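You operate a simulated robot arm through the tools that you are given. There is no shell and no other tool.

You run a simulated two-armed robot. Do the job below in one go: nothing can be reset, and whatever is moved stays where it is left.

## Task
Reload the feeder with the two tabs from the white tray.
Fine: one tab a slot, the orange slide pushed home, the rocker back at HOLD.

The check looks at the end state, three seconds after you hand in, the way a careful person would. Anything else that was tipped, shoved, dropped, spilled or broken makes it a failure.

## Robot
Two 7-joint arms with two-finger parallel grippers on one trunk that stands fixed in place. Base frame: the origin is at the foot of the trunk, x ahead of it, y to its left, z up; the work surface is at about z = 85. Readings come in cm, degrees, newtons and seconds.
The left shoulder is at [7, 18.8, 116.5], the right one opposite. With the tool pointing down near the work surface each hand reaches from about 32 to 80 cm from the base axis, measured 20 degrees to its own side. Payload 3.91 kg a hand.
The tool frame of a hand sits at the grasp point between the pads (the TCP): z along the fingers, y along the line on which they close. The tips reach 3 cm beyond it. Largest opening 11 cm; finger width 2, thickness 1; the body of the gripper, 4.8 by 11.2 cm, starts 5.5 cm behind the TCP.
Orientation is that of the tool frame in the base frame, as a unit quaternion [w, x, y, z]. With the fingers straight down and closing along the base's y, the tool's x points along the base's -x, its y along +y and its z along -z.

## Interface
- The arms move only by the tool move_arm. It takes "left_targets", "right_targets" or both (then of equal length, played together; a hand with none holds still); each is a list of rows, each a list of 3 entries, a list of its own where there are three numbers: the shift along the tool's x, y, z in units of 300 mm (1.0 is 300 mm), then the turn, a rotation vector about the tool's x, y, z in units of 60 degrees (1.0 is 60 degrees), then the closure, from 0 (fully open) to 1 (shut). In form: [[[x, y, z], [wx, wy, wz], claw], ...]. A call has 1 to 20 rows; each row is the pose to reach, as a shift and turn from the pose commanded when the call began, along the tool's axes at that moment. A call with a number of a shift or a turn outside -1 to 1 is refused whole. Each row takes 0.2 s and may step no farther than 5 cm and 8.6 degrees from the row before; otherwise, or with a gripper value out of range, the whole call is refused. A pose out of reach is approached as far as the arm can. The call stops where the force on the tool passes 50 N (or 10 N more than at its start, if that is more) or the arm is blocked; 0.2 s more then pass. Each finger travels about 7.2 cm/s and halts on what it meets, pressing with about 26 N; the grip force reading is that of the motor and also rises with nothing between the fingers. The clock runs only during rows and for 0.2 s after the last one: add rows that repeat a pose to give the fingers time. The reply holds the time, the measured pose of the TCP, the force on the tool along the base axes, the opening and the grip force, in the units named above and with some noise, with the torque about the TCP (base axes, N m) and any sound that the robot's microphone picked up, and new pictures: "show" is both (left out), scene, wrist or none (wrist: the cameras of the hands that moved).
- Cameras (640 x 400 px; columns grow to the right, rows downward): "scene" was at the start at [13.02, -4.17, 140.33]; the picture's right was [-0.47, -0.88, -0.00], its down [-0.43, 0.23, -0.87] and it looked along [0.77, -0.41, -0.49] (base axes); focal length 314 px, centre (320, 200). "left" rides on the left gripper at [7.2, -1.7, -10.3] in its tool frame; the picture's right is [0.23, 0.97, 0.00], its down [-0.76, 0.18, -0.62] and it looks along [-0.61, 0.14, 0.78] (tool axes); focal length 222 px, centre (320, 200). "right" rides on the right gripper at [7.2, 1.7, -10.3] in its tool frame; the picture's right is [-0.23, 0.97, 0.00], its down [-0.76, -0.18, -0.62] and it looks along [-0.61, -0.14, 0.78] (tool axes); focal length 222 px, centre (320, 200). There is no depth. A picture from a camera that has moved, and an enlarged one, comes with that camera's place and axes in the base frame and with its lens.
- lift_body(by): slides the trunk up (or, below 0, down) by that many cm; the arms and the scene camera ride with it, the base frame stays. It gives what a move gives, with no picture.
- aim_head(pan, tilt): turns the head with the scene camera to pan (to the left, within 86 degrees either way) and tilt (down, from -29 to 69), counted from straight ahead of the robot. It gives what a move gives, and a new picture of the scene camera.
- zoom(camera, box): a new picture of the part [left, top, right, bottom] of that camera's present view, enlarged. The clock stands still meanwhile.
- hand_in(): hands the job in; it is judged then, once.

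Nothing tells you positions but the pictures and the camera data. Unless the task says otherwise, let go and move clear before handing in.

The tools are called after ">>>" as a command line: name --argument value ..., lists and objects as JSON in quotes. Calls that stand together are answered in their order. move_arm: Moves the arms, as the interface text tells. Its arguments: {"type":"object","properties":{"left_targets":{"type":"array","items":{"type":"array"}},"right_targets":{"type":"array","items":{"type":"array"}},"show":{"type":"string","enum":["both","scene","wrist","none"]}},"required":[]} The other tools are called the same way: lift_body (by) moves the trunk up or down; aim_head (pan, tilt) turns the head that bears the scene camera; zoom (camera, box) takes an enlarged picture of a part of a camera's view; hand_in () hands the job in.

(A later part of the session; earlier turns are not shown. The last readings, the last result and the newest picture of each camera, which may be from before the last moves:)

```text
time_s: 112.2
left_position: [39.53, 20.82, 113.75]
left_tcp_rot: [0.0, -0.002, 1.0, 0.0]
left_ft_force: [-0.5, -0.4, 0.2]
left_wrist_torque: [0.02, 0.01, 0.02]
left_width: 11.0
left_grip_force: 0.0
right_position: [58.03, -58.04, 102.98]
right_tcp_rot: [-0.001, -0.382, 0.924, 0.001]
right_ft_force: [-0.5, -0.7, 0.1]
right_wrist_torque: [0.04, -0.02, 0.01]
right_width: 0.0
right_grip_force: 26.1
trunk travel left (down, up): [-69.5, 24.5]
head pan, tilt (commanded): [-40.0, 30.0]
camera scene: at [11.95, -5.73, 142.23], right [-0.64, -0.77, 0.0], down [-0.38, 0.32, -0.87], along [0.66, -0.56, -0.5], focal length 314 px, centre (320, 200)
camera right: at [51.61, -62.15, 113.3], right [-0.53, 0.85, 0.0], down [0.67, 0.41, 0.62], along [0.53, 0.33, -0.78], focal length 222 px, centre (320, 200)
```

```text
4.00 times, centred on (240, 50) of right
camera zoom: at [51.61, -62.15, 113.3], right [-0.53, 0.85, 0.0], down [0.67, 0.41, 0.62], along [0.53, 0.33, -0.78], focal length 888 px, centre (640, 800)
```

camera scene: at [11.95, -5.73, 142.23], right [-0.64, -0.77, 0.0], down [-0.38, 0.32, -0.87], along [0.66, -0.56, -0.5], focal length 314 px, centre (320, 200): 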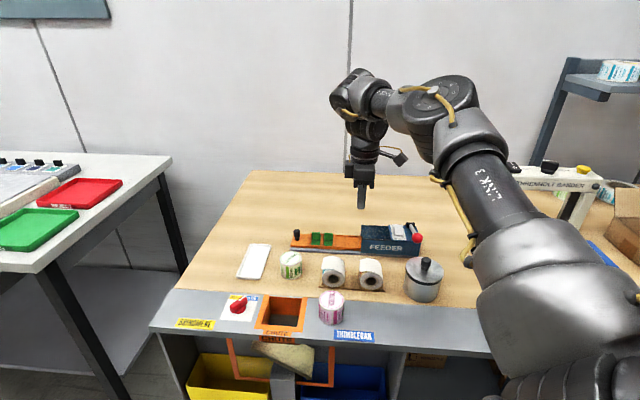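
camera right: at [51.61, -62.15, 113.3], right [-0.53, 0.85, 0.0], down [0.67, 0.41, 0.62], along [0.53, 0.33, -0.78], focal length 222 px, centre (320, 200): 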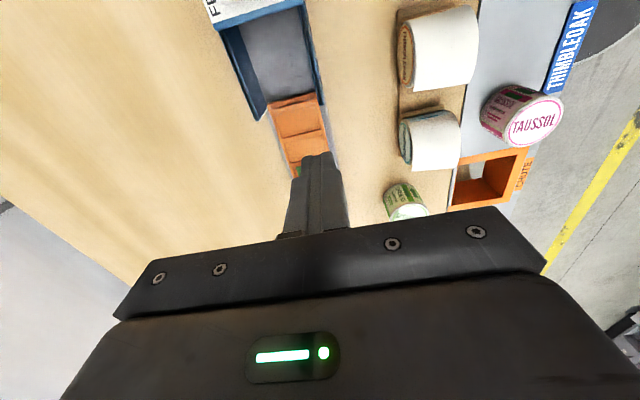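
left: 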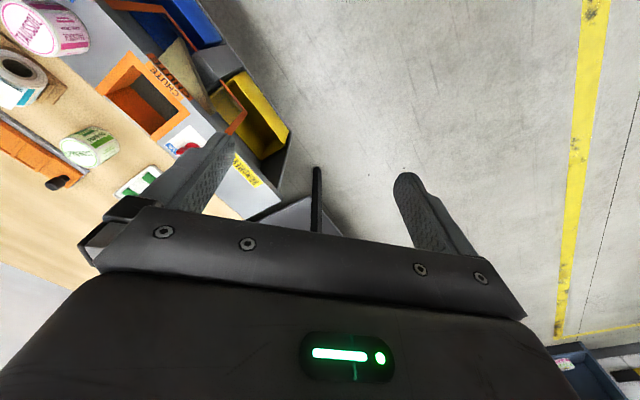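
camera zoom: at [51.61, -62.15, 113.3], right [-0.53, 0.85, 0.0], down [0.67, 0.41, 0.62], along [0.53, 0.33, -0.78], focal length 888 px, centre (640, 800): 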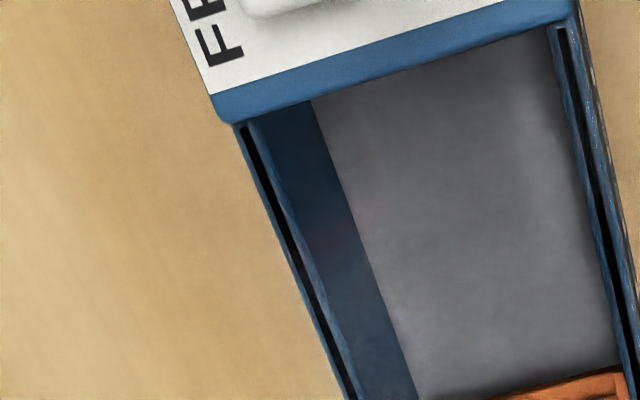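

The front wall and open channel look clear. The rocker lies across the body near (52.5, -68), with HOLD on the near end and FREE on the far end. I'll turn the hand so the wrist camera can look straight at it.

>>> move_arm --right_targets '[[[0.012, 0.004, -0.006], [0, 0, 0.124], 1.0], [[0.024, 0.008, -0.011], [0, 0, 0.248], 1.0], [[0.036, 0.012, -0.017], [0, 0, 0.3725], 1.0], [[0.047, 0.016, -0.022], [0, 0, 0.497], 1.0], [[0.059, 0.02, -0.028], [0, 0, 0.621], 1.0], [[0.07, 0.024, -0.033], [0, 0, 0.745], 1.0], [[0.07, 0.024, -0.033], [0, 0, 0.745], 1.0]]' --show "none"

>>> move_arm --right_targets '[[[0.003, -0.011, 0], [0, 0, 0.124], 1.0], [[0.006, -0.022, 0], [0, 0, 0.248], 1.0], [[0.009, -0.033, 0], [0, 0, 0.3725], 1.0], [[0.012, -0.044, 0], [0, 0, 0.497], 1.0], [[0.015, -0.055, 0], [0, 0, 0.621], 1.0], [[0.017, -0.067, 0], [0, 0, 0.745], 1.0], [[0.017, -0.067, 0], [0, 0, 0.745], 1.0]]' --show "both"

>>> zoom --camera "right" --box '[180, 60, 360, 200]'

```text
time_s: 113.8
left_position: [39.47, 20.85, 113.6]
left_tcp_rot: [0.001, -0.002, 1.0, 0.0]
left_ft_force: [-0.6, 0.1, 1.1]
left_wrist_torque: [0.0, 0.0, -0.06]
left_width: 10.99
left_grip_force: 0.0
right_position: [56.05, -59.11, 104.03]
right_tcp_rot: [-0.001, -0.002, 1.0, 0.002]
right_ft_force: [-0.1, -0.2, 0.1]
right_wrist_torque: [0.0, -0.02, -0.02]
right_width: 0.0
right_grip_force: 26.4
trunk travel left (down, up): [-69.5, 24.5]
head pan, tilt (commanded): [-40.0, 30.0]
```

```text
time_s: 115.4
left_position: [39.51, 20.8, 113.58]
left_tcp_rot: [0.001, -0.001, 1.0, 0.0]
left_ft_force: [-0.3, -0.1, 0.0]
left_wrist_torque: [0.04, 0.0, 0.02]
left_width: 11.01
left_grip_force: 0.1
right_position: [55.62, -61.08, 103.91]
right_tcp_rot: [-0.002, 0.379, 0.925, 0.0]
right_ft_force: [-0.2, -0.8, -0.1]
right_wrist_torque: [-0.01, 0.02, -0.02]
right_width: 0.0
right_grip_force: 25.4
trunk travel left (down, up): [-69.5, 24.5]
head pan, tilt (commanded): [-40.0, 30.0]
camera scene: at [11.94, -5.73, 142.23], right [-0.64, -0.77, 0.0], down [-0.38, 0.32, -0.87], along [0.66, -0.56, -0.5], focal length 314 px, centre (320, 200)
camera right: at [51.59, -54.96, 114.34], right [0.85, 0.53, 0.0], down [0.42, -0.66, 0.62], along [0.33, -0.52, -0.78], focal length 222 px, centre (320, 200)
```

scene: 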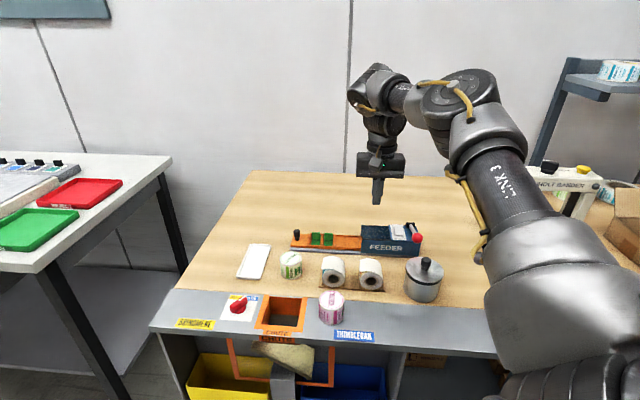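
right: 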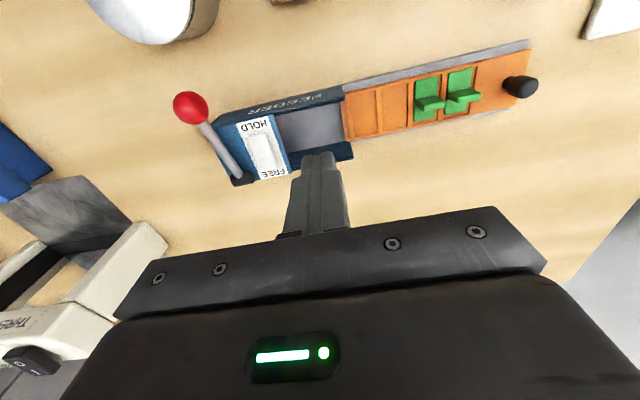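

```text
2.86 times, centred on (270, 130) of right
camera zoom: at [51.59, -54.96, 114.34], right [0.85, 0.53, 0.0], down [0.42, -0.66, 0.62], along [0.33, -0.52, -0.78], focal length 635 px, centre (463, 400)
```

zoom: 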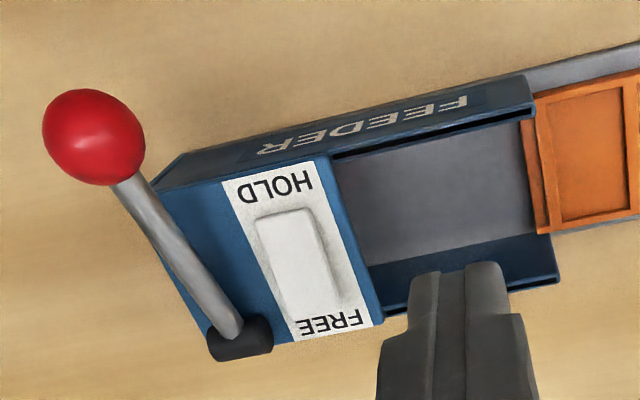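

>>> zoom --camera "right" --box '[235, 105, 300, 185]'

>>> zoom --camera "scene" --box '[385, 215, 425, 245]'

```text
5.00 times, centred on (268, 145) of right
camera zoom: at [51.59, -54.96, 114.34], right [0.85, 0.53, 0.0], down [0.42, -0.66, 0.62], along [0.33, -0.52, -0.78], focal length 1111 px, centre (582, 475)
```

zoom: 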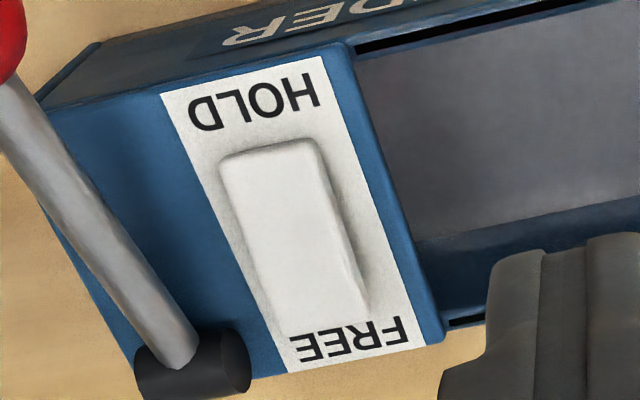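

```text
13.33 times, centred on (405, 230) of scene
camera zoom: at [11.94, -5.73, 142.23], right [-0.64, -0.77, 0.0], down [-0.38, 0.32, -0.87], along [0.66, -0.56, -0.5], focal length 4190 px, centre (-813, -200)
```

zoom: 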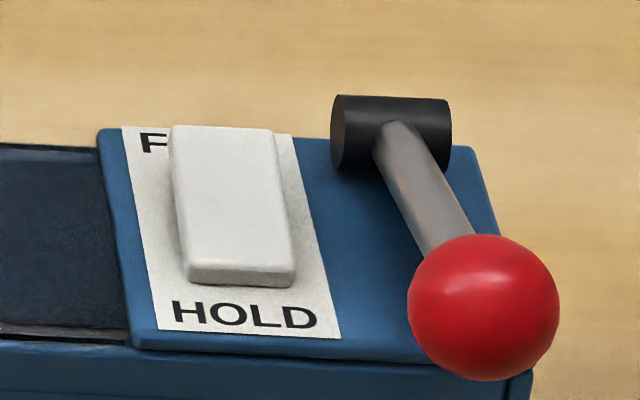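

The rocker's FREE end stands about 0.9 cm higher than its HOLD end, so it's at HOLD now and probably locks the slide. I'll press the far (FREE) end with closed fingertips, moving first to hover above it with a 9-degree outward lean.

>>> move_arm --right_targets '[[[-0.03, -0.05, 0.02], [0, -0.05, 0], 1.0], [[-0.065, -0.115, 0.05], [0, -0.1, 0], 1.0], [[-0.1, -0.18, 0.09], [0, -0.15, 0], 1.0], [[-0.139, -0.248, 0.14], [0, -0.15, 0], 1.0], [[-0.139, -0.248, 0.18], [0, -0.15, 0], 1.0], [[-0.139, -0.248, 0.18], [0, -0.15, 0], 1.0]]' --show "both"

>>> zoom --camera "right" --box '[220, 50, 420, 200]'

>>> zoom --camera "scene" --box '[365, 190, 445, 250]'

```text
time_s: 116.8
left_position: [39.57, 20.78, 113.53]
left_tcp_rot: [0.001, -0.002, 1.0, -0.001]
left_ft_force: [-0.5, 0.2, 0.1]
left_wrist_torque: [-0.02, 0.02, 0.01]
left_width: 11.02
left_grip_force: 0.1
right_position: [53.2, -69.43, 98.58]
right_tcp_rot: [0.071, 0.378, 0.923, -0.029]
right_ft_force: [-0.4, -0.4, -0.4]
right_wrist_torque: [-0.02, 0.01, -0.02]
right_width: 0.0
right_grip_force: 26.1
trunk travel left (down, up): [-69.5, 24.5]
head pan, tilt (commanded): [-40.0, 30.0]
camera scene: at [11.89, -5.71, 142.24], right [-0.64, -0.77, 0.0], down [-0.38, 0.32, -0.87], along [0.66, -0.56, -0.5], focal length 314 px, centre (320, 200)
camera right: at [48.15, -62.3, 107.73], right [0.84, 0.54, 0.04], down [0.34, -0.59, 0.73], along [0.41, -0.6, -0.68], focal length 222 px, centre (320, 200)
```

scene: 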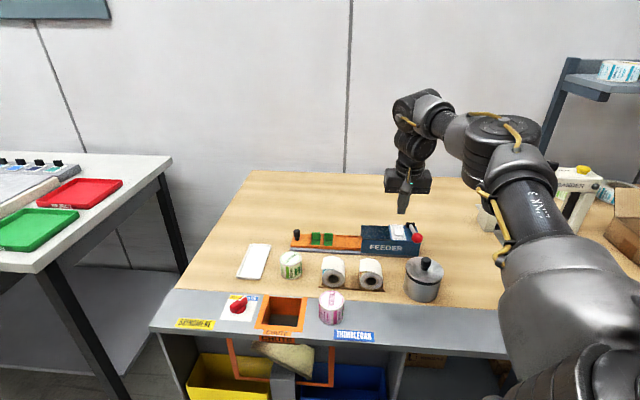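
right: 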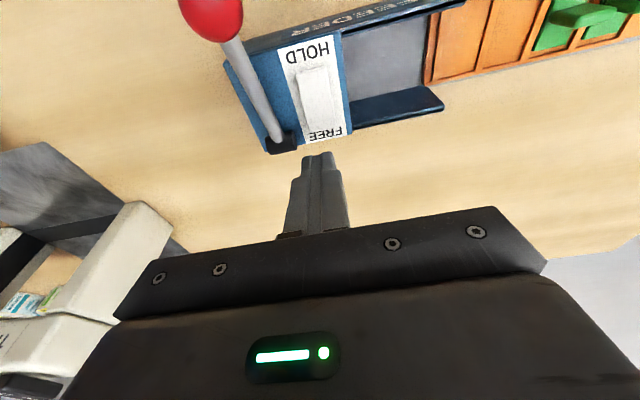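

```text
2.67 times, centred on (320, 125) of right
camera zoom: at [48.15, -62.3, 107.73], right [0.84, 0.54, 0.04], down [0.34, -0.59, 0.73], along [0.41, -0.6, -0.68], focal length 592 px, centre (320, 400)
```

zoom: 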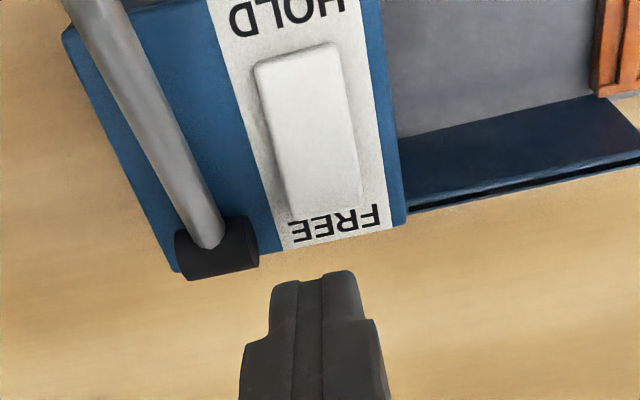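

```text
6.67 times, centred on (405, 220) of scene
camera zoom: at [11.89, -5.71, 142.24], right [-0.64, -0.77, 0.0], down [-0.38, 0.32, -0.87], along [0.66, -0.56, -0.5], focal length 2095 px, centre (-247, 67)
```

zoom: 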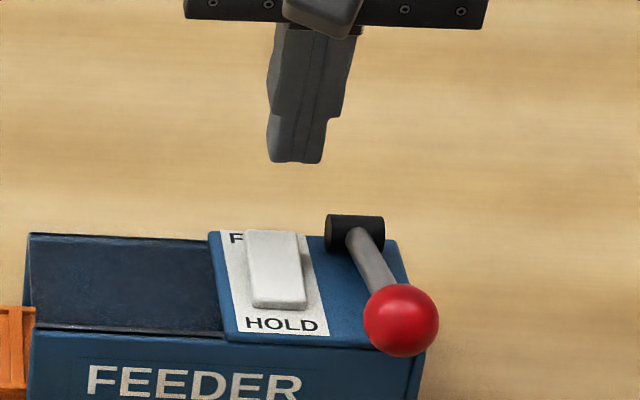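

The fingertips are about 0.4 cm beyond the FREE end, so I'll shift slightly inward and come down to just above the rocker.

>>> move_arm --right_targets '[[[0.015, 0.0067, 0.03], [0, 0, 0], 1.0], [[0.0326, 0.0067, 0.07], [0, 0, 0], 1.0], [[0.0326, 0.0067, 0.095], [0, 0, 0], 1.0], [[0.0326, 0.0067, 0.103], [0, 0, 0], 1.0], [[0.0326, 0.0067, 0.103], [0, 0, 0], 1.0]]' --show "wrist"

>>> zoom --camera "right" --box '[240, 70, 400, 190]'

>>> zoom --camera "scene" --box '[380, 205, 430, 245]'

```text
time_s: 118.0
left_position: [39.47, 20.76, 113.63]
left_tcp_rot: [0.001, -0.002, 1.0, 0.0]
left_ft_force: [0.3, 0.3, -0.1]
left_wrist_torque: [0.0, 0.01, 0.01]
left_width: 11.0
left_grip_force: 0.1
right_position: [53.27, -68.81, 95.27]
right_tcp_rot: [0.071, 0.378, 0.923, -0.029]
right_ft_force: [0.5, 0.7, -0.5]
right_wrist_torque: [0.01, 0.02, -0.04]
right_width: 0.0
right_grip_force: 26.3
trunk travel left (down, up): [-69.5, 24.5]
head pan, tilt (commanded): [-40.0, 30.0]
camera right: at [48.02, -61.59, 104.37], right [0.84, 0.54, 0.03], down [0.34, -0.59, 0.73], along [0.41, -0.6, -0.68], focal length 222 px, centre (320, 200)
```

right: 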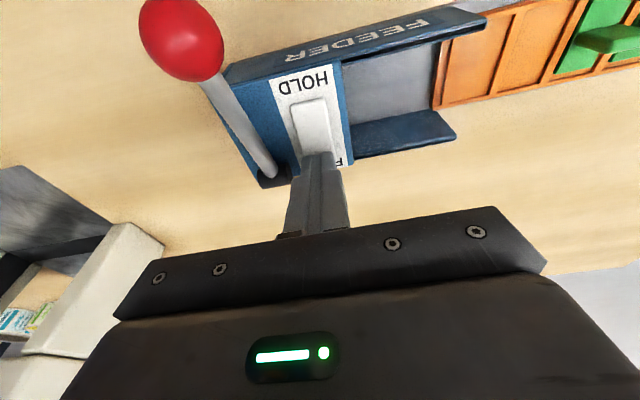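

```text
3.33 times, centred on (320, 130) of right
camera zoom: at [48.02, -61.59, 104.37], right [0.84, 0.54, 0.03], down [0.34, -0.59, 0.73], along [0.41, -0.6, -0.68], focal length 740 px, centre (320, 433)
```

zoom: 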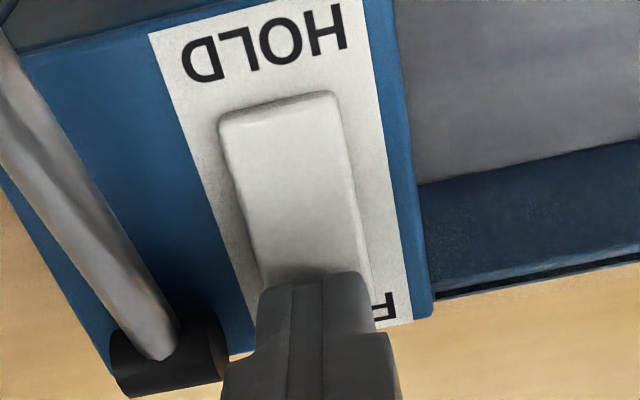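

```text
10.00 times, centred on (405, 225) of scene
camera zoom: at [11.93, -5.73, 142.23], right [-0.64, -0.77, 0.0], down [-0.38, 0.32, -0.87], along [0.66, -0.56, -0.5], focal length 3143 px, centre (-530, -50)
```

zoom: 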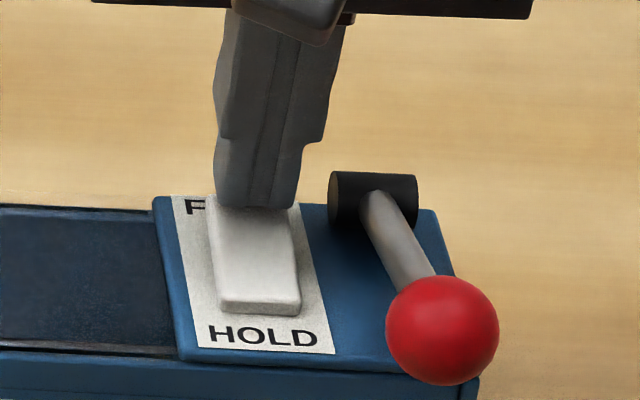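

The fingertips are right over the FREE end. I'll press down in small steps and watch force and sound.

>>> move_arm --right_targets '[[[0.0015, 0, 0.006], [0, 0, 0], 1.0], [[0.003, 0, 0.013], [0, 0, 0], 1.0], [[0.003, 0, 0.013], [0, 0, 0], 1.0]]' --show "none"

>>> zoom --camera "scene" --box '[380, 205, 430, 245]'

```text
time_s: 118.8
left_position: [39.52, 20.76, 113.58]
left_tcp_rot: [0.001, -0.002, 1.0, 0.0]
left_ft_force: [0.4, -0.3, -0.4]
left_wrist_torque: [0.02, -0.01, 0.0]
left_width: 11.0
left_grip_force: 0.0
right_position: [53.13, -68.78, 95.01]
right_tcp_rot: [0.07, 0.377, 0.923, -0.029]
right_ft_force: [0.4, -0.1, -0.2]
right_wrist_torque: [0.0, -0.01, 0.01]
right_width: 0.01
right_grip_force: 26.0
trunk travel left (down, up): [-69.5, 24.5]
head pan, tilt (commanded): [-40.0, 30.0]
```

```text
10.00 times, centred on (405, 225) of scene
camera zoom: at [11.96, -5.75, 142.22], right [-0.64, -0.77, 0.0], down [-0.38, 0.32, -0.87], along [0.66, -0.56, -0.5], focal length 3143 px, centre (-530, -50)
```

zoom: 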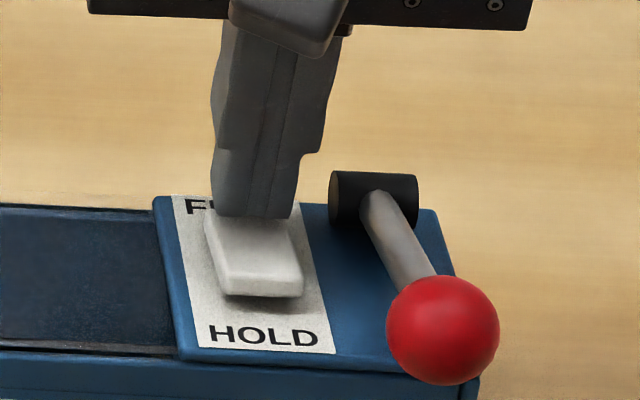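

The rocker tipped: its near (HOLD) end has risen, so it's at FREE. I'll press a bit more to be sure it's fully over.

>>> move_arm --right_targets '[[[0.0012, 0, 0.005], [0, 0, 0], 1.0], [[0.0024, 0, 0.01], [0, 0, 0], 1.0], [[0.0024, 0, 0.01], [0, 0, 0], 1.0]]' --show "none"

>>> zoom --camera "scene" --box '[380, 205, 430, 245]'

```text
time_s: 119.6
left_position: [39.28, 20.93, 113.6]
left_tcp_rot: [0.0, -0.002, 1.0, -0.001]
left_ft_force: [-0.1, 0.0, 0.2]
left_wrist_torque: [-0.02, 0.04, 0.01]
left_width: 10.98
left_grip_force: 0.0
right_position: [53.21, -68.64, 94.96]
right_tcp_rot: [0.074, 0.377, 0.923, -0.029]
right_ft_force: [6.5, -9.7, 21.0]
right_wrist_torque: [-0.23, -0.1, 0.0]
right_width: 0.02
right_grip_force: 26.3
trunk travel left (down, up): [-69.5, 24.5]
head pan, tilt (commanded): [-40.0, 30.0]
```

```text
10.00 times, centred on (405, 225) of scene
camera zoom: at [11.79, -5.58, 142.28], right [-0.64, -0.77, 0.0], down [-0.38, 0.32, -0.87], along [0.66, -0.56, -0.5], focal length 3143 px, centre (-530, -50)
```

zoom: 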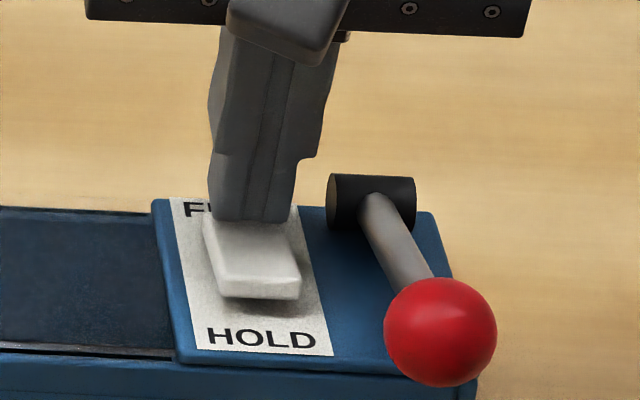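

It's hard against its stop (21 N), so the rocker is fully at FREE. I'll lift off and check.

>>> move_arm --right_targets '[[[0, 0, -0.02], [0, 0, 0], 1.0], [[0, 0, -0.1], [0, 0, 0], 1.0], [[0, 0, -0.22], [0, 0.05, 0], 1.0], [[0, 0.03, -0.32], [0, 0.1, 0], 1.0], [[0.05, 0.08, -0.38], [0, 0.15, 0], 1.0], [[0.05, 0.08, -0.38], [0, 0.15, 0], 1.0]]' --show "wrist"

>>> zoom --camera "scene" --box '[365, 205, 435, 255]'

>>> zoom --camera "scene" --box '[285, 210, 365, 265]'

```text
time_s: 121.0
left_position: [39.5, 20.78, 113.72]
left_tcp_rot: [0.001, -0.001, 1.0, 0.0]
left_ft_force: [0.5, -1.0, -0.2]
left_wrist_torque: [-0.02, -0.02, 0.01]
left_width: 11.01
left_grip_force: 0.1
right_position: [52.44, -64.96, 105.95]
right_tcp_rot: [0.001, 0.379, 0.926, 0.001]
right_ft_force: [-1.0, -0.4, -0.6]
right_wrist_torque: [-0.03, 0.0, -0.01]
right_width: 0.0
right_grip_force: 26.2
trunk travel left (down, up): [-69.5, 24.5]
head pan, tilt (commanded): [-40.0, 30.0]
camera right: at [48.31, -58.79, 116.22], right [0.84, 0.54, 0.0], down [0.42, -0.66, 0.62], along [0.34, -0.53, -0.78], focal length 222 px, centre (320, 200)
```

right: 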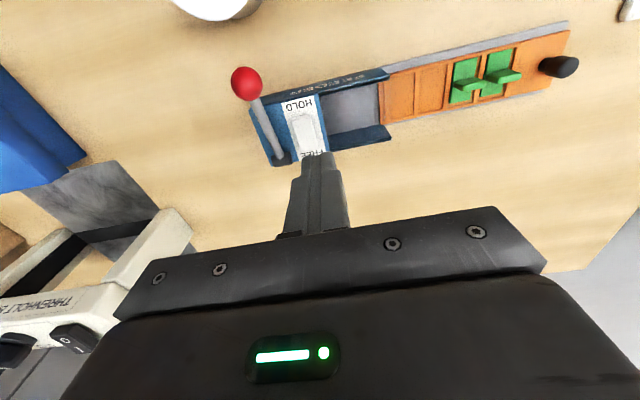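

```text
8.00 times, centred on (400, 230) of scene
camera zoom: at [11.95, -5.81, 142.23], right [-0.64, -0.77, 0.0], down [-0.38, 0.32, -0.87], along [0.66, -0.56, -0.5], focal length 2514 px, centre (-320, -40)
```

zoom: 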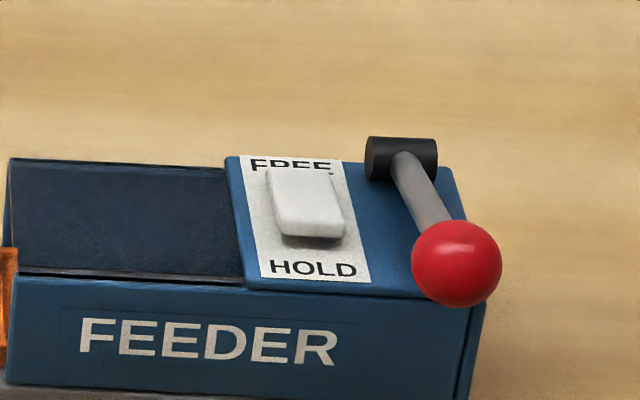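

```text
7.27 times, centred on (325, 238) of scene
camera zoom: at [11.95, -5.81, 142.23], right [-0.64, -0.77, 0.0], down [-0.38, 0.32, -0.87], along [0.66, -0.56, -0.5], focal length 2286 px, centre (284, -73)
```

zoom: 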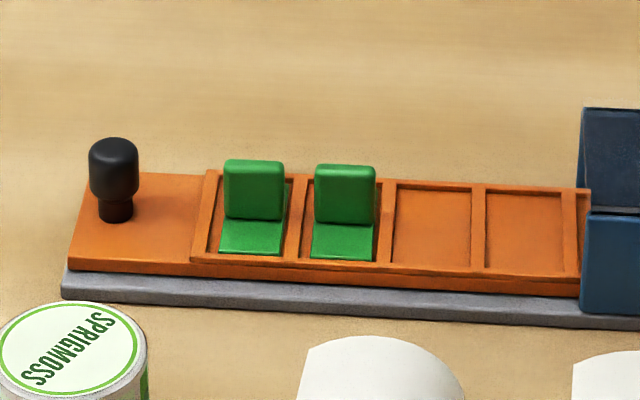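

The rocker is at FREE and the tabs are undisturbed. The slide's black knob is at about (72.0, -47.6). I'll cage it loosely between the fingers, which close along the slide axis, and push with the outer finger, so I'm moving to hover over it leaning outward 15 degrees.

>>> move_arm --right_targets '[[[0.004, 0.124, 0], [0, 0, 0], 1.0], [[0.008, 0.249, 0], [0, 0, 0], 0.9], [[0.012, 0.373, 0.02], [0, 0, 0], 0.8], [[0.017, 0.497, 0.05], [0, -0.05, 0], 0.73], [[0.021, 0.621, 0.1], [0, -0.1, 0], 0.73], [[0.025, 0.746, 0.16], [0, -0.17, 0], 0.73], [[0.029, 0.87, 0.243], [0, -0.25, 0], 0.73], [[0.029, 0.87, 0.243], [0, -0.25, 0], 0.73]]' --show "both"

>>> zoom --camera "right" --box '[200, 60, 380, 200]'

```text
time_s: 122.8
left_position: [39.36, 20.7, 113.6]
left_tcp_rot: [0.001, -0.001, 1.0, 0.0]
left_ft_force: [0.4, -0.8, -0.1]
left_wrist_torque: [-0.02, 0.0, 0.03]
left_width: 11.01
left_grip_force: 0.1
right_position: [70.17, -45.61, 98.54]
right_tcp_rot: [0.119, 0.375, 0.918, -0.049]
right_ft_force: [-0.8, 0.4, -0.6]
right_wrist_torque: [0.01, -0.01, 0.04]
right_width: 2.96
right_grip_force: 0.0
trunk travel left (down, up): [-69.5, 24.5]
head pan, tilt (commanded): [-40.0, 30.0]
camera scene: at [11.88, -5.76, 142.24], right [-0.64, -0.77, 0.0], down [-0.38, 0.32, -0.87], along [0.66, -0.56, -0.5], focal length 314 px, centre (320, 200)
camera right: at [64.46, -37.72, 106.69], right [0.84, 0.54, 0.06], down [0.29, -0.53, 0.8], along [0.46, -0.65, -0.6], focal length 222 px, centre (320, 200)
```

scene: 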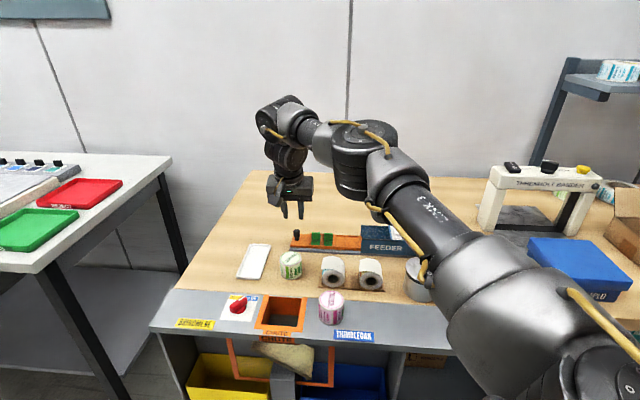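
right: 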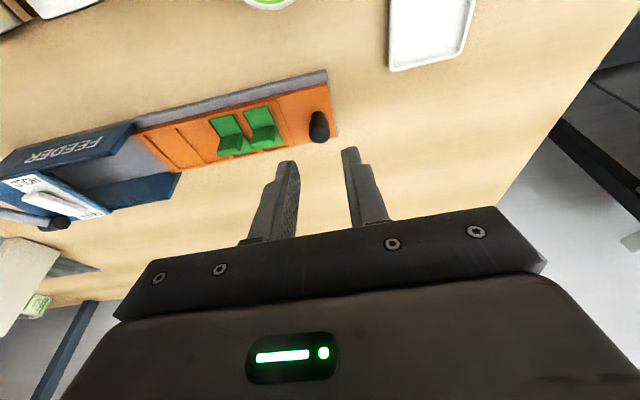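

```text
2.86 times, centred on (290, 130) of right
camera zoom: at [64.46, -37.72, 106.69], right [0.84, 0.54, 0.06], down [0.29, -0.53, 0.8], along [0.46, -0.65, -0.6], focal length 635 px, centre (406, 400)
```

zoom: 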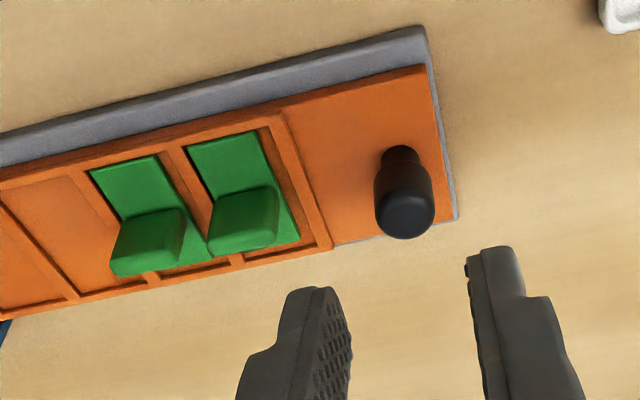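

The knob is measured at (72.05, -47.7), with its top at about z = 90. I'll descend around it along the finger axis.

>>> move_arm --right_targets '[[[-0.002, -0.002, 0.06], [0, 0, 0], 0.73], [[-0.005, -0.004, 0.12], [0, 0, 0], 0.73], [[-0.007, -0.0055, 0.17], [0, 0, 0], 0.73], [[-0.009, -0.0055, 0.21], [0, 0, 0], 0.73], [[-0.009, -0.0055, 0.245], [0, 0, 0], 0.73], [[-0.009, -0.0055, 0.266], [0, 0, 0], 0.73], [[-0.009, -0.0055, 0.266], [0, 0, 0], 0.73]]' --show "wrist"

>>> zoom --camera "right" --box '[230, 80, 410, 210]'

>>> zoom --camera "scene" --box '[265, 200, 365, 265]'

```text
time_s: 124.4
left_position: [39.5, 20.73, 113.62]
left_tcp_rot: [0.001, -0.001, 1.0, 0.001]
left_ft_force: [0.3, 0.3, 1.0]
left_wrist_torque: [-0.02, 0.0, -0.03]
left_width: 11.0
left_grip_force: 0.1
right_position: [71.66, -47.46, 90.75]
right_tcp_rot: [0.119, 0.375, 0.918, -0.048]
right_ft_force: [-0.4, 1.2, -0.1]
right_wrist_torque: [-0.01, -0.01, -0.03]
right_width: 2.97
right_grip_force: 0.2
trunk travel left (down, up): [-69.5, 24.5]
head pan, tilt (commanded): [-40.0, 30.0]
camera right: at [65.89, -39.52, 98.83], right [0.84, 0.54, 0.06], down [0.29, -0.53, 0.8], along [0.46, -0.65, -0.6], focal length 222 px, centre (320, 200)
```

right: 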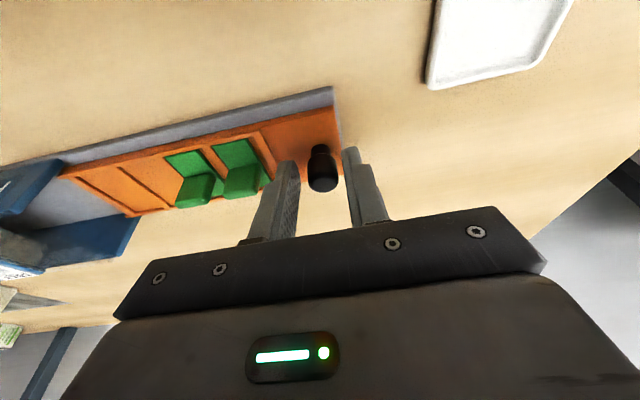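

```text
3.08 times, centred on (320, 145) of right
camera zoom: at [65.89, -39.52, 98.83], right [0.84, 0.54, 0.06], down [0.29, -0.53, 0.8], along [0.46, -0.65, -0.6], focal length 684 px, centre (320, 369)
```

zoom: 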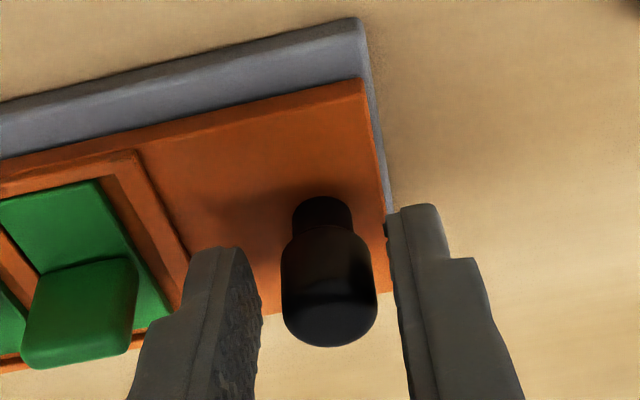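

```text
6.15 times, centred on (315, 232) of scene
camera zoom: at [11.94, -5.71, 142.23], right [-0.64, -0.77, 0.0], down [-0.38, 0.32, -0.87], along [0.66, -0.56, -0.5], focal length 1934 px, centre (351, 0)
```

zoom: 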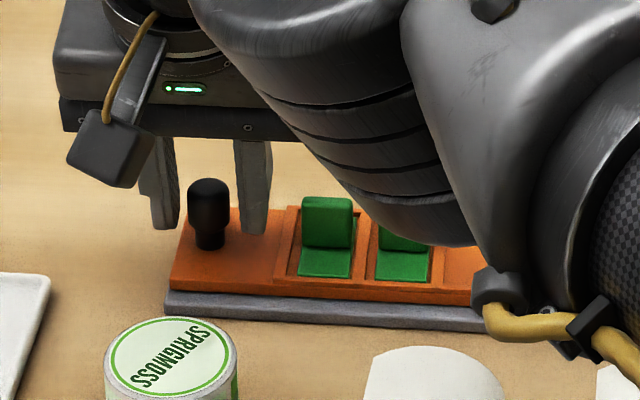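

The knob is caged. I'll push gently along the slide towards the body, 2 cm first, and check the force.

>>> move_arm --right_targets '[[[0.0001, -0.0133, 0], [0, 0, 0], 0.73], [[0.0003, -0.0267, 0], [0, 0, 0], 0.73], [[0.0004, -0.04, 0], [0, 0, 0], 0.73], [[0.0005, -0.0533, 0], [0, 0, 0], 0.73], [[0.0006, -0.0667, 0], [0, 0, 0], 0.73]]' --show "wrist"

>>> zoom --camera "right" --box '[60, 60, 400, 230]'

```text
time_s: 125.6
left_position: [39.5, 20.67, 113.62]
left_tcp_rot: [0.0, -0.002, 1.0, 0.0]
left_ft_force: [0.2, 0.4, -0.2]
left_wrist_torque: [0.0, -0.02, 0.02]
left_width: 10.97
left_grip_force: 0.2
right_position: [70.23, -48.71, 90.68]
right_tcp_rot: [0.119, 0.375, 0.918, -0.048]
right_ft_force: [-0.2, 0.5, -0.1]
right_wrist_torque: [0.04, 0.03, 0.03]
right_width: 2.98
right_grip_force: 0.2
trunk travel left (down, up): [-69.5, 24.5]
head pan, tilt (commanded): [-40.0, 30.0]
camera right: at [64.46, -40.96, 98.89], right [0.84, 0.54, 0.06], down [0.29, -0.53, 0.8], along [0.46, -0.65, -0.6], focal length 222 px, centre (320, 200)
```

right: 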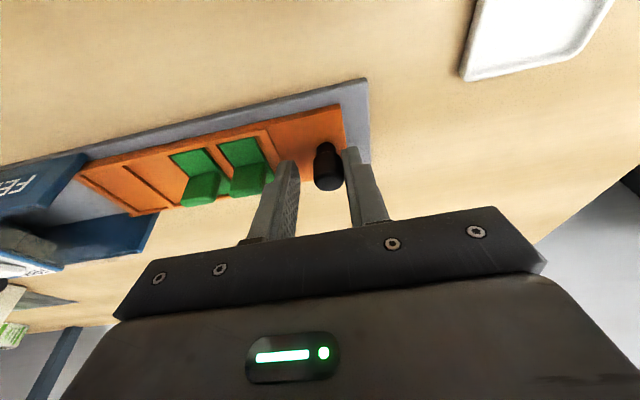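

```text
1.88 times, centred on (230, 145) of right
camera zoom: at [64.46, -40.96, 98.89], right [0.84, 0.54, 0.06], down [0.29, -0.53, 0.8], along [0.46, -0.65, -0.6], focal length 418 px, centre (489, 304)
```

zoom: 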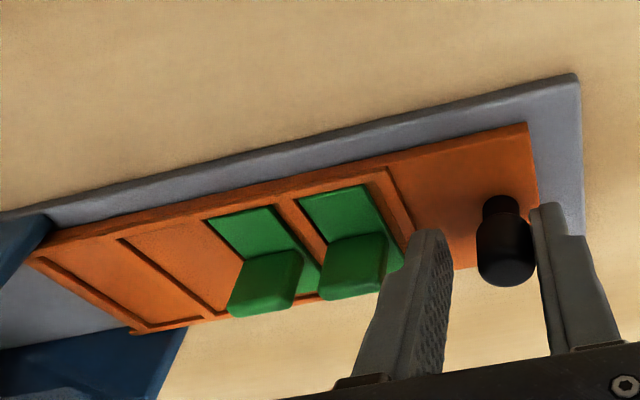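

The slide moves freely with almost no force, and the tabs are riding along fine. I'll keep pushing steadily.

>>> move_arm --right_targets '[[[0.0002, -0.0208, 0], [0, 0, 0], 0.73], [[0.0004, -0.0417, 0], [0, 0, 0], 0.73], [[0.0006, -0.0625, 0], [0, 0, 0], 0.73], [[0.0008, -0.0833, 0], [0, 0, 0], 0.73], [[0.001, -0.1042, 0], [0, 0, 0], 0.73], [[0.0012, -0.125, 0], [0, 0, 0], 0.73], [[0.0014, -0.1458, 0], [0, 0, 0], 0.73], [[0.0016, -0.1667, 0], [0, 0, 0], 0.73]]' --show "wrist"

>>> zoom --camera "scene" --box '[290, 200, 430, 270]'

```text
time_s: 127.4
left_position: [39.44, 20.68, 113.66]
left_tcp_rot: [0.001, -0.002, 1.0, 0.0]
left_ft_force: [-0.5, -0.6, -0.4]
left_wrist_torque: [0.0, 0.04, 0.02]
left_width: 11.0
left_grip_force: 0.0
right_position: [66.74, -52.33, 90.69]
right_tcp_rot: [0.12, 0.375, 0.918, -0.048]
right_ft_force: [0.6, -0.5, -0.3]
right_wrist_torque: [0.01, -0.01, 0.02]
right_width: 2.98
right_grip_force: 0.3
trunk travel left (down, up): [-69.5, 24.5]
head pan, tilt (commanded): [-40.0, 30.0]
camera right: at [60.94, -44.44, 98.94], right [0.84, 0.54, 0.06], down [0.29, -0.53, 0.8], along [0.46, -0.65, -0.6], focal length 222 px, centre (320, 200)
```

right: 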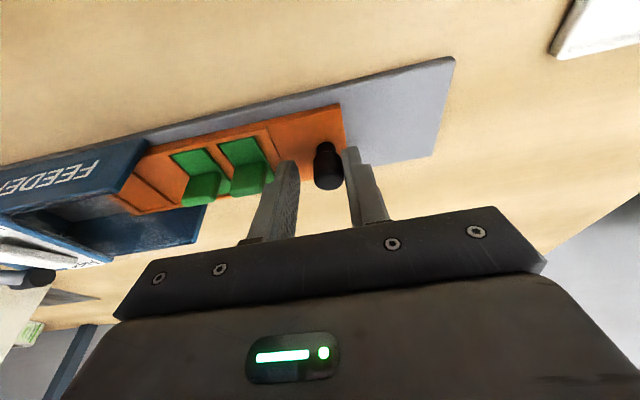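

```text
4.57 times, centred on (360, 235) of scene
camera zoom: at [11.93, -5.76, 142.23], right [-0.64, -0.77, 0.0], down [-0.38, 0.32, -0.87], along [0.66, -0.56, -0.5], focal length 1437 px, centre (137, 40)
```

zoom: 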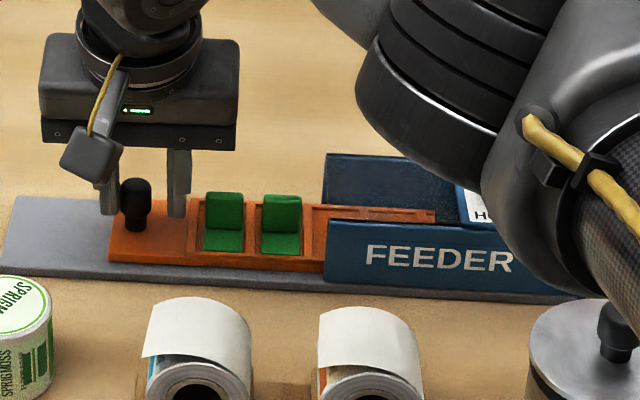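

The slide is entering the channel cleanly. Continuing.

>>> move_arm --right_targets '[[[0.0002, -0.0208, 0], [0, 0, 0], 0.73], [[0.0004, -0.0417, 0], [0, 0, 0], 0.73], [[0.0006, -0.0625, 0], [0, 0, 0], 0.73], [[0.0008, -0.0833, 0], [0, 0, 0], 0.73], [[0.001, -0.1042, 0], [0, 0, 0], 0.73], [[0.0012, -0.125, 0], [0, 0, 0], 0.73], [[0.0014, -0.1458, 0], [0, 0, 0], 0.73]]' --show "wrist"

>>> zoom --camera "scene" --box '[290, 200, 430, 270]'

```text
time_s: 129.0
left_position: [39.5, 20.83, 113.46]
left_tcp_rot: [0.001, -0.002, 1.0, 0.0]
left_ft_force: [0.3, 0.5, 0.4]
left_wrist_torque: [-0.01, -0.02, 0.01]
left_width: 10.99
left_grip_force: 0.1
right_position: [63.7, -55.45, 90.79]
right_tcp_rot: [0.119, 0.376, 0.917, -0.049]
right_ft_force: [0.0, -0.1, -0.3]
right_wrist_torque: [0.0, 0.01, -0.01]
right_width: 2.99
right_grip_force: 0.2
trunk travel left (down, up): [-69.5, 24.5]
head pan, tilt (commanded): [-40.0, 30.0]
camera right: at [57.87, -47.6, 98.86], right [0.84, 0.54, 0.06], down [0.29, -0.53, 0.8], along [0.46, -0.65, -0.6], focal length 222 px, centre (320, 200)
```

right: 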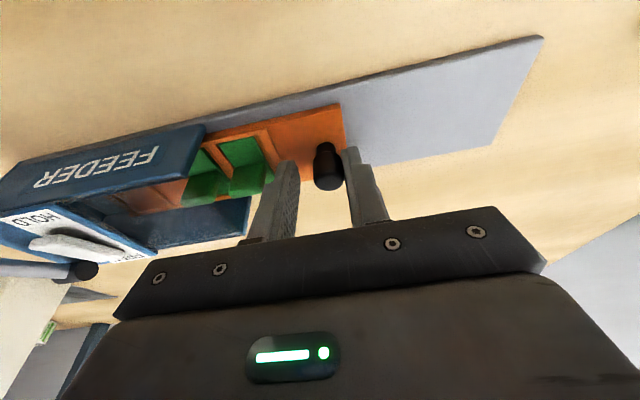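

```text
4.57 times, centred on (360, 235) of scene
camera zoom: at [11.92, -5.75, 142.23], right [-0.64, -0.77, 0.0], down [-0.38, 0.32, -0.87], along [0.66, -0.56, -0.5], focal length 1437 px, centre (137, 40)
```

zoom: 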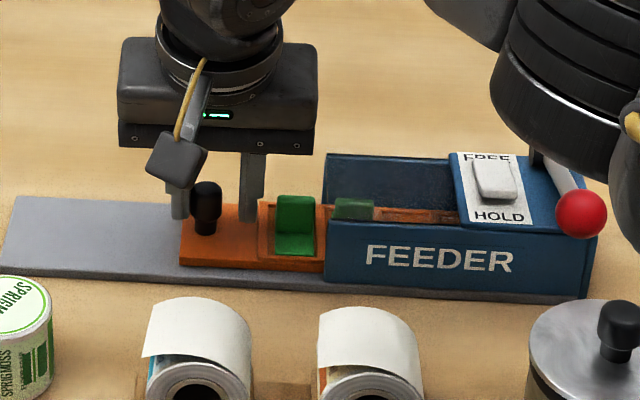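

About 4 cm to go. I'll continue in smaller moves.

>>> move_arm --right_targets '[[[0.0002, -0.0167, 0], [0, 0, 0], 0.73], [[0.0003, -0.0333, 0], [0, 0, 0], 0.73], [[0.0005, -0.05, 0], [0, 0, 0], 0.73], [[0.0006, -0.0667, 0], [0, 0, 0], 0.73], [[0.0008, -0.0833, 0], [0, 0, 0], 0.73]]' --show "wrist"

>>> zoom --camera "scene" --box '[290, 200, 430, 270]'

```text
time_s: 130.2
left_position: [39.5, 20.79, 113.53]
left_tcp_rot: [0.001, -0.002, 1.0, 0.0]
left_ft_force: [-1.0, 0.1, -0.1]
left_wrist_torque: [-0.03, 0.01, -0.01]
left_width: 11.0
left_grip_force: 0.0
right_position: [62.07, -57.2, 90.86]
right_tcp_rot: [0.12, 0.374, 0.918, -0.047]
right_ft_force: [1.0, 0.3, 0.6]
right_wrist_torque: [-0.01, 0.02, 0.01]
right_width: 2.97
right_grip_force: 0.3
trunk travel left (down, up): [-69.5, 24.5]
head pan, tilt (commanded): [-40.0, 30.0]
camera right: at [56.2, -49.33, 98.88], right [0.84, 0.54, 0.06], down [0.29, -0.53, 0.8], along [0.46, -0.65, -0.6], focal length 222 px, centre (320, 200)
```

right: 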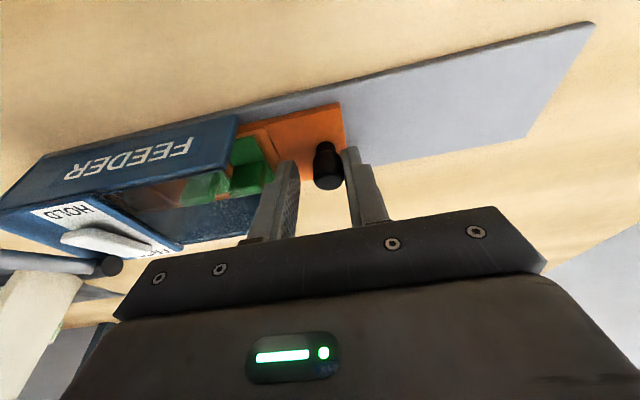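

```text
4.57 times, centred on (360, 235) of scene
camera zoom: at [11.93, -5.74, 142.23], right [-0.64, -0.77, 0.0], down [-0.38, 0.32, -0.87], along [0.66, -0.56, -0.5], focal length 1437 px, centre (137, 40)
```

zoom: 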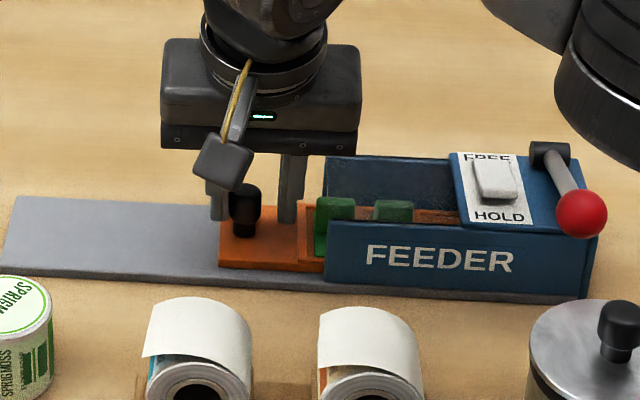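

Nearly there. I'll take small increments and watch for the end stop.

>>> move_arm --right_targets '[[[0.0001, -0.0133, 0], [0, 0, 0], 0.73], [[0.0002, -0.0267, 0], [0, 0, 0], 0.73], [[0.0003, -0.0333, 0], [0, 0, 0], 0.73], [[0.0003, -0.0333, 0], [0, 0, 0], 0.73]]' --show "wrist"

>>> zoom --camera "scene" --box '[320, 205, 400, 260]'

```text
time_s: 131.2
left_position: [39.46, 20.86, 113.64]
left_tcp_rot: [0.001, -0.002, 1.0, 0.0]
left_ft_force: [0.1, 0.4, -0.8]
left_wrist_torque: [0.01, -0.02, -0.04]
left_width: 11.0
left_grip_force: 0.1
right_position: [61.34, -57.81, 90.83]
right_tcp_rot: [0.119, 0.374, 0.918, -0.048]
right_ft_force: [2.1, 1.6, 0.8]
right_wrist_torque: [0.05, -0.04, 0.01]
right_width: 3.09
right_grip_force: 1.2
trunk travel left (down, up): [-69.5, 24.5]
head pan, tilt (commanded): [-40.0, 30.0]
camera right: at [55.47, -49.97, 98.86], right [0.84, 0.54, 0.06], down [0.29, -0.53, 0.8], along [0.46, -0.65, -0.6], focal length 222 px, centre (320, 200)
```

right: 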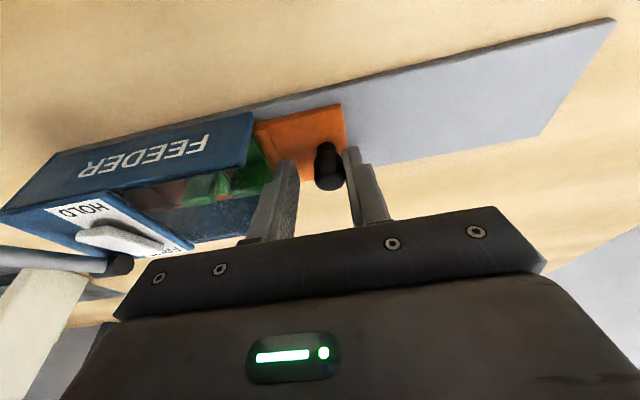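

```text
7.27 times, centred on (360, 232) of scene
camera zoom: at [11.95, -5.69, 142.23], right [-0.64, -0.77, 0.0], down [-0.38, 0.32, -0.87], along [0.66, -0.56, -0.5], focal length 2286 px, centre (29, -36)
```

zoom: 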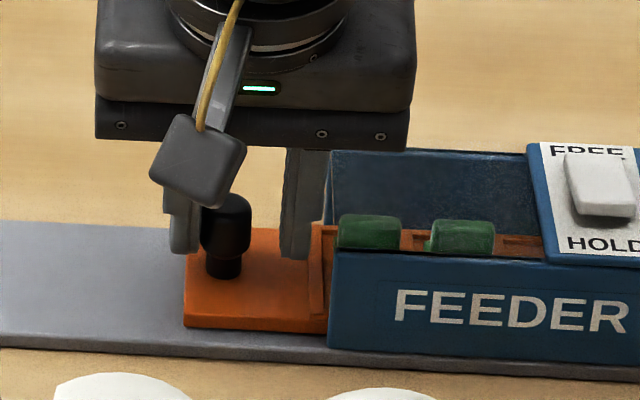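

Resistance is starting (about 3 N) and the block is almost flush with the body front. I'll push a touch more to confirm it's against the stop.

>>> move_arm --right_targets '[[[0.0001, -0.006, 0], [0, 0, 0], 0.73], [[0.0001, -0.012, 0], [0, 0, 0], 0.73], [[0.0001, -0.012, 0], [0, 0, 0], 0.73]]' --show "none"

>>> zoom --camera "scene" --box '[320, 205, 400, 260]'

```text
time_s: 132.0
left_position: [39.69, 20.96, 113.61]
left_tcp_rot: [0.0, -0.001, 1.0, 0.0]
left_ft_force: [-0.3, -0.2, -1.0]
left_wrist_torque: [0.02, -0.01, -0.01]
left_width: 11.0
left_grip_force: 0.1
right_position: [61.21, -57.83, 90.82]
right_tcp_rot: [0.119, 0.374, 0.918, -0.048]
right_ft_force: [7.3, 3.5, -0.1]
right_wrist_torque: [0.02, -0.24, 0.0]
right_width: 3.34
right_grip_force: 3.3
trunk travel left (down, up): [-69.5, 24.5]
head pan, tilt (commanded): [-40.0, 30.0]
```

```text
7.27 times, centred on (360, 232) of scene
camera zoom: at [12.08, -5.65, 142.22], right [-0.64, -0.77, 0.0], down [-0.38, 0.32, -0.87], along [0.66, -0.56, -0.5], focal length 2286 px, centre (29, -36)
```

zoom: 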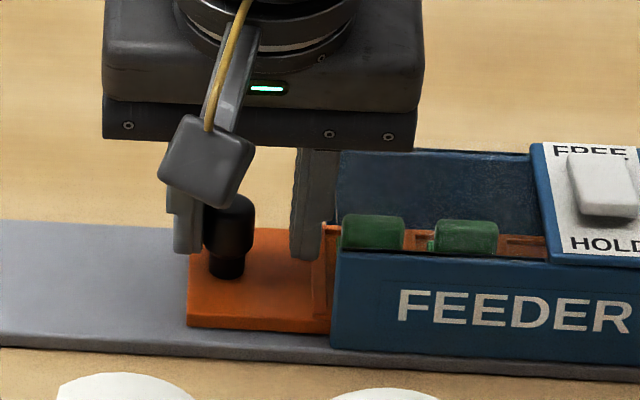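

The slide isn't moving any further against 8 N, which suggests it's home. To be sure, I'll grip the knob firmly and give one firm, short push.

>>> move_arm --right_targets '[[[0.0001, -0.006, 0], [0, 0, 0], 0.8], [[0.0001, -0.006, 0], [0, 0, 0], 0.9], [[0.0001, -0.006, 0], [0, 0, 0], 1.0], [[0.0001, -0.006, 0], [0, 0, 0], 1.0]]' --show "wrist"

>>> zoom --camera "scene" --box '[320, 205, 400, 260]'

```text
time_s: 133.0
left_position: [39.92, 21.07, 113.39]
left_tcp_rot: [-0.002, -0.002, 1.0, -0.002]
left_ft_force: [0.7, -1.1, -0.4]
left_wrist_torque: [0.03, -0.01, 0.01]
left_width: 11.01
left_grip_force: 0.0
right_position: [61.65, -57.44, 90.73]
right_tcp_rot: [0.121, 0.373, 0.919, -0.047]
right_ft_force: [33.5, 25.3, -0.1]
right_wrist_torque: [1.33, -0.31, 0.39]
right_width: 1.92
right_grip_force: 45.6
trunk travel left (down, up): [-69.5, 24.5]
head pan, tilt (commanded): [-40.0, 30.0]
camera right: at [55.7, -49.66, 98.83], right [0.84, 0.55, 0.06], down [0.29, -0.53, 0.8], along [0.47, -0.65, -0.6], focal length 222 px, centre (320, 200)
```

right: 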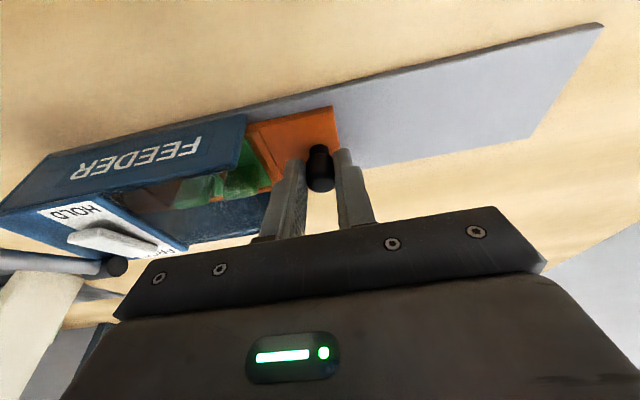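

```text
7.27 times, centred on (360, 232) of scene
camera zoom: at [12.58, -5.24, 142.2], right [-0.64, -0.77, 0.01], down [-0.39, 0.32, -0.87], along [0.66, -0.56, -0.5], focal length 2286 px, centre (29, -36)
```

zoom: 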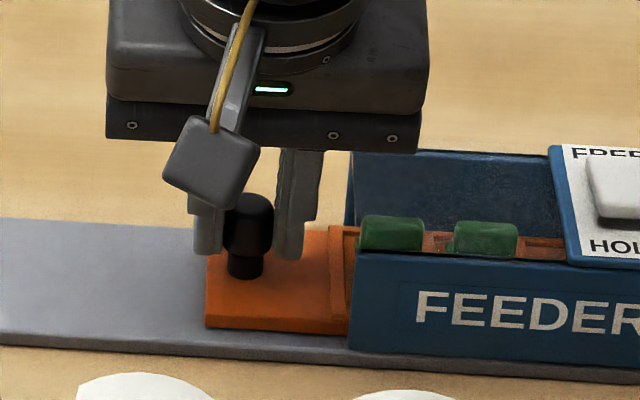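

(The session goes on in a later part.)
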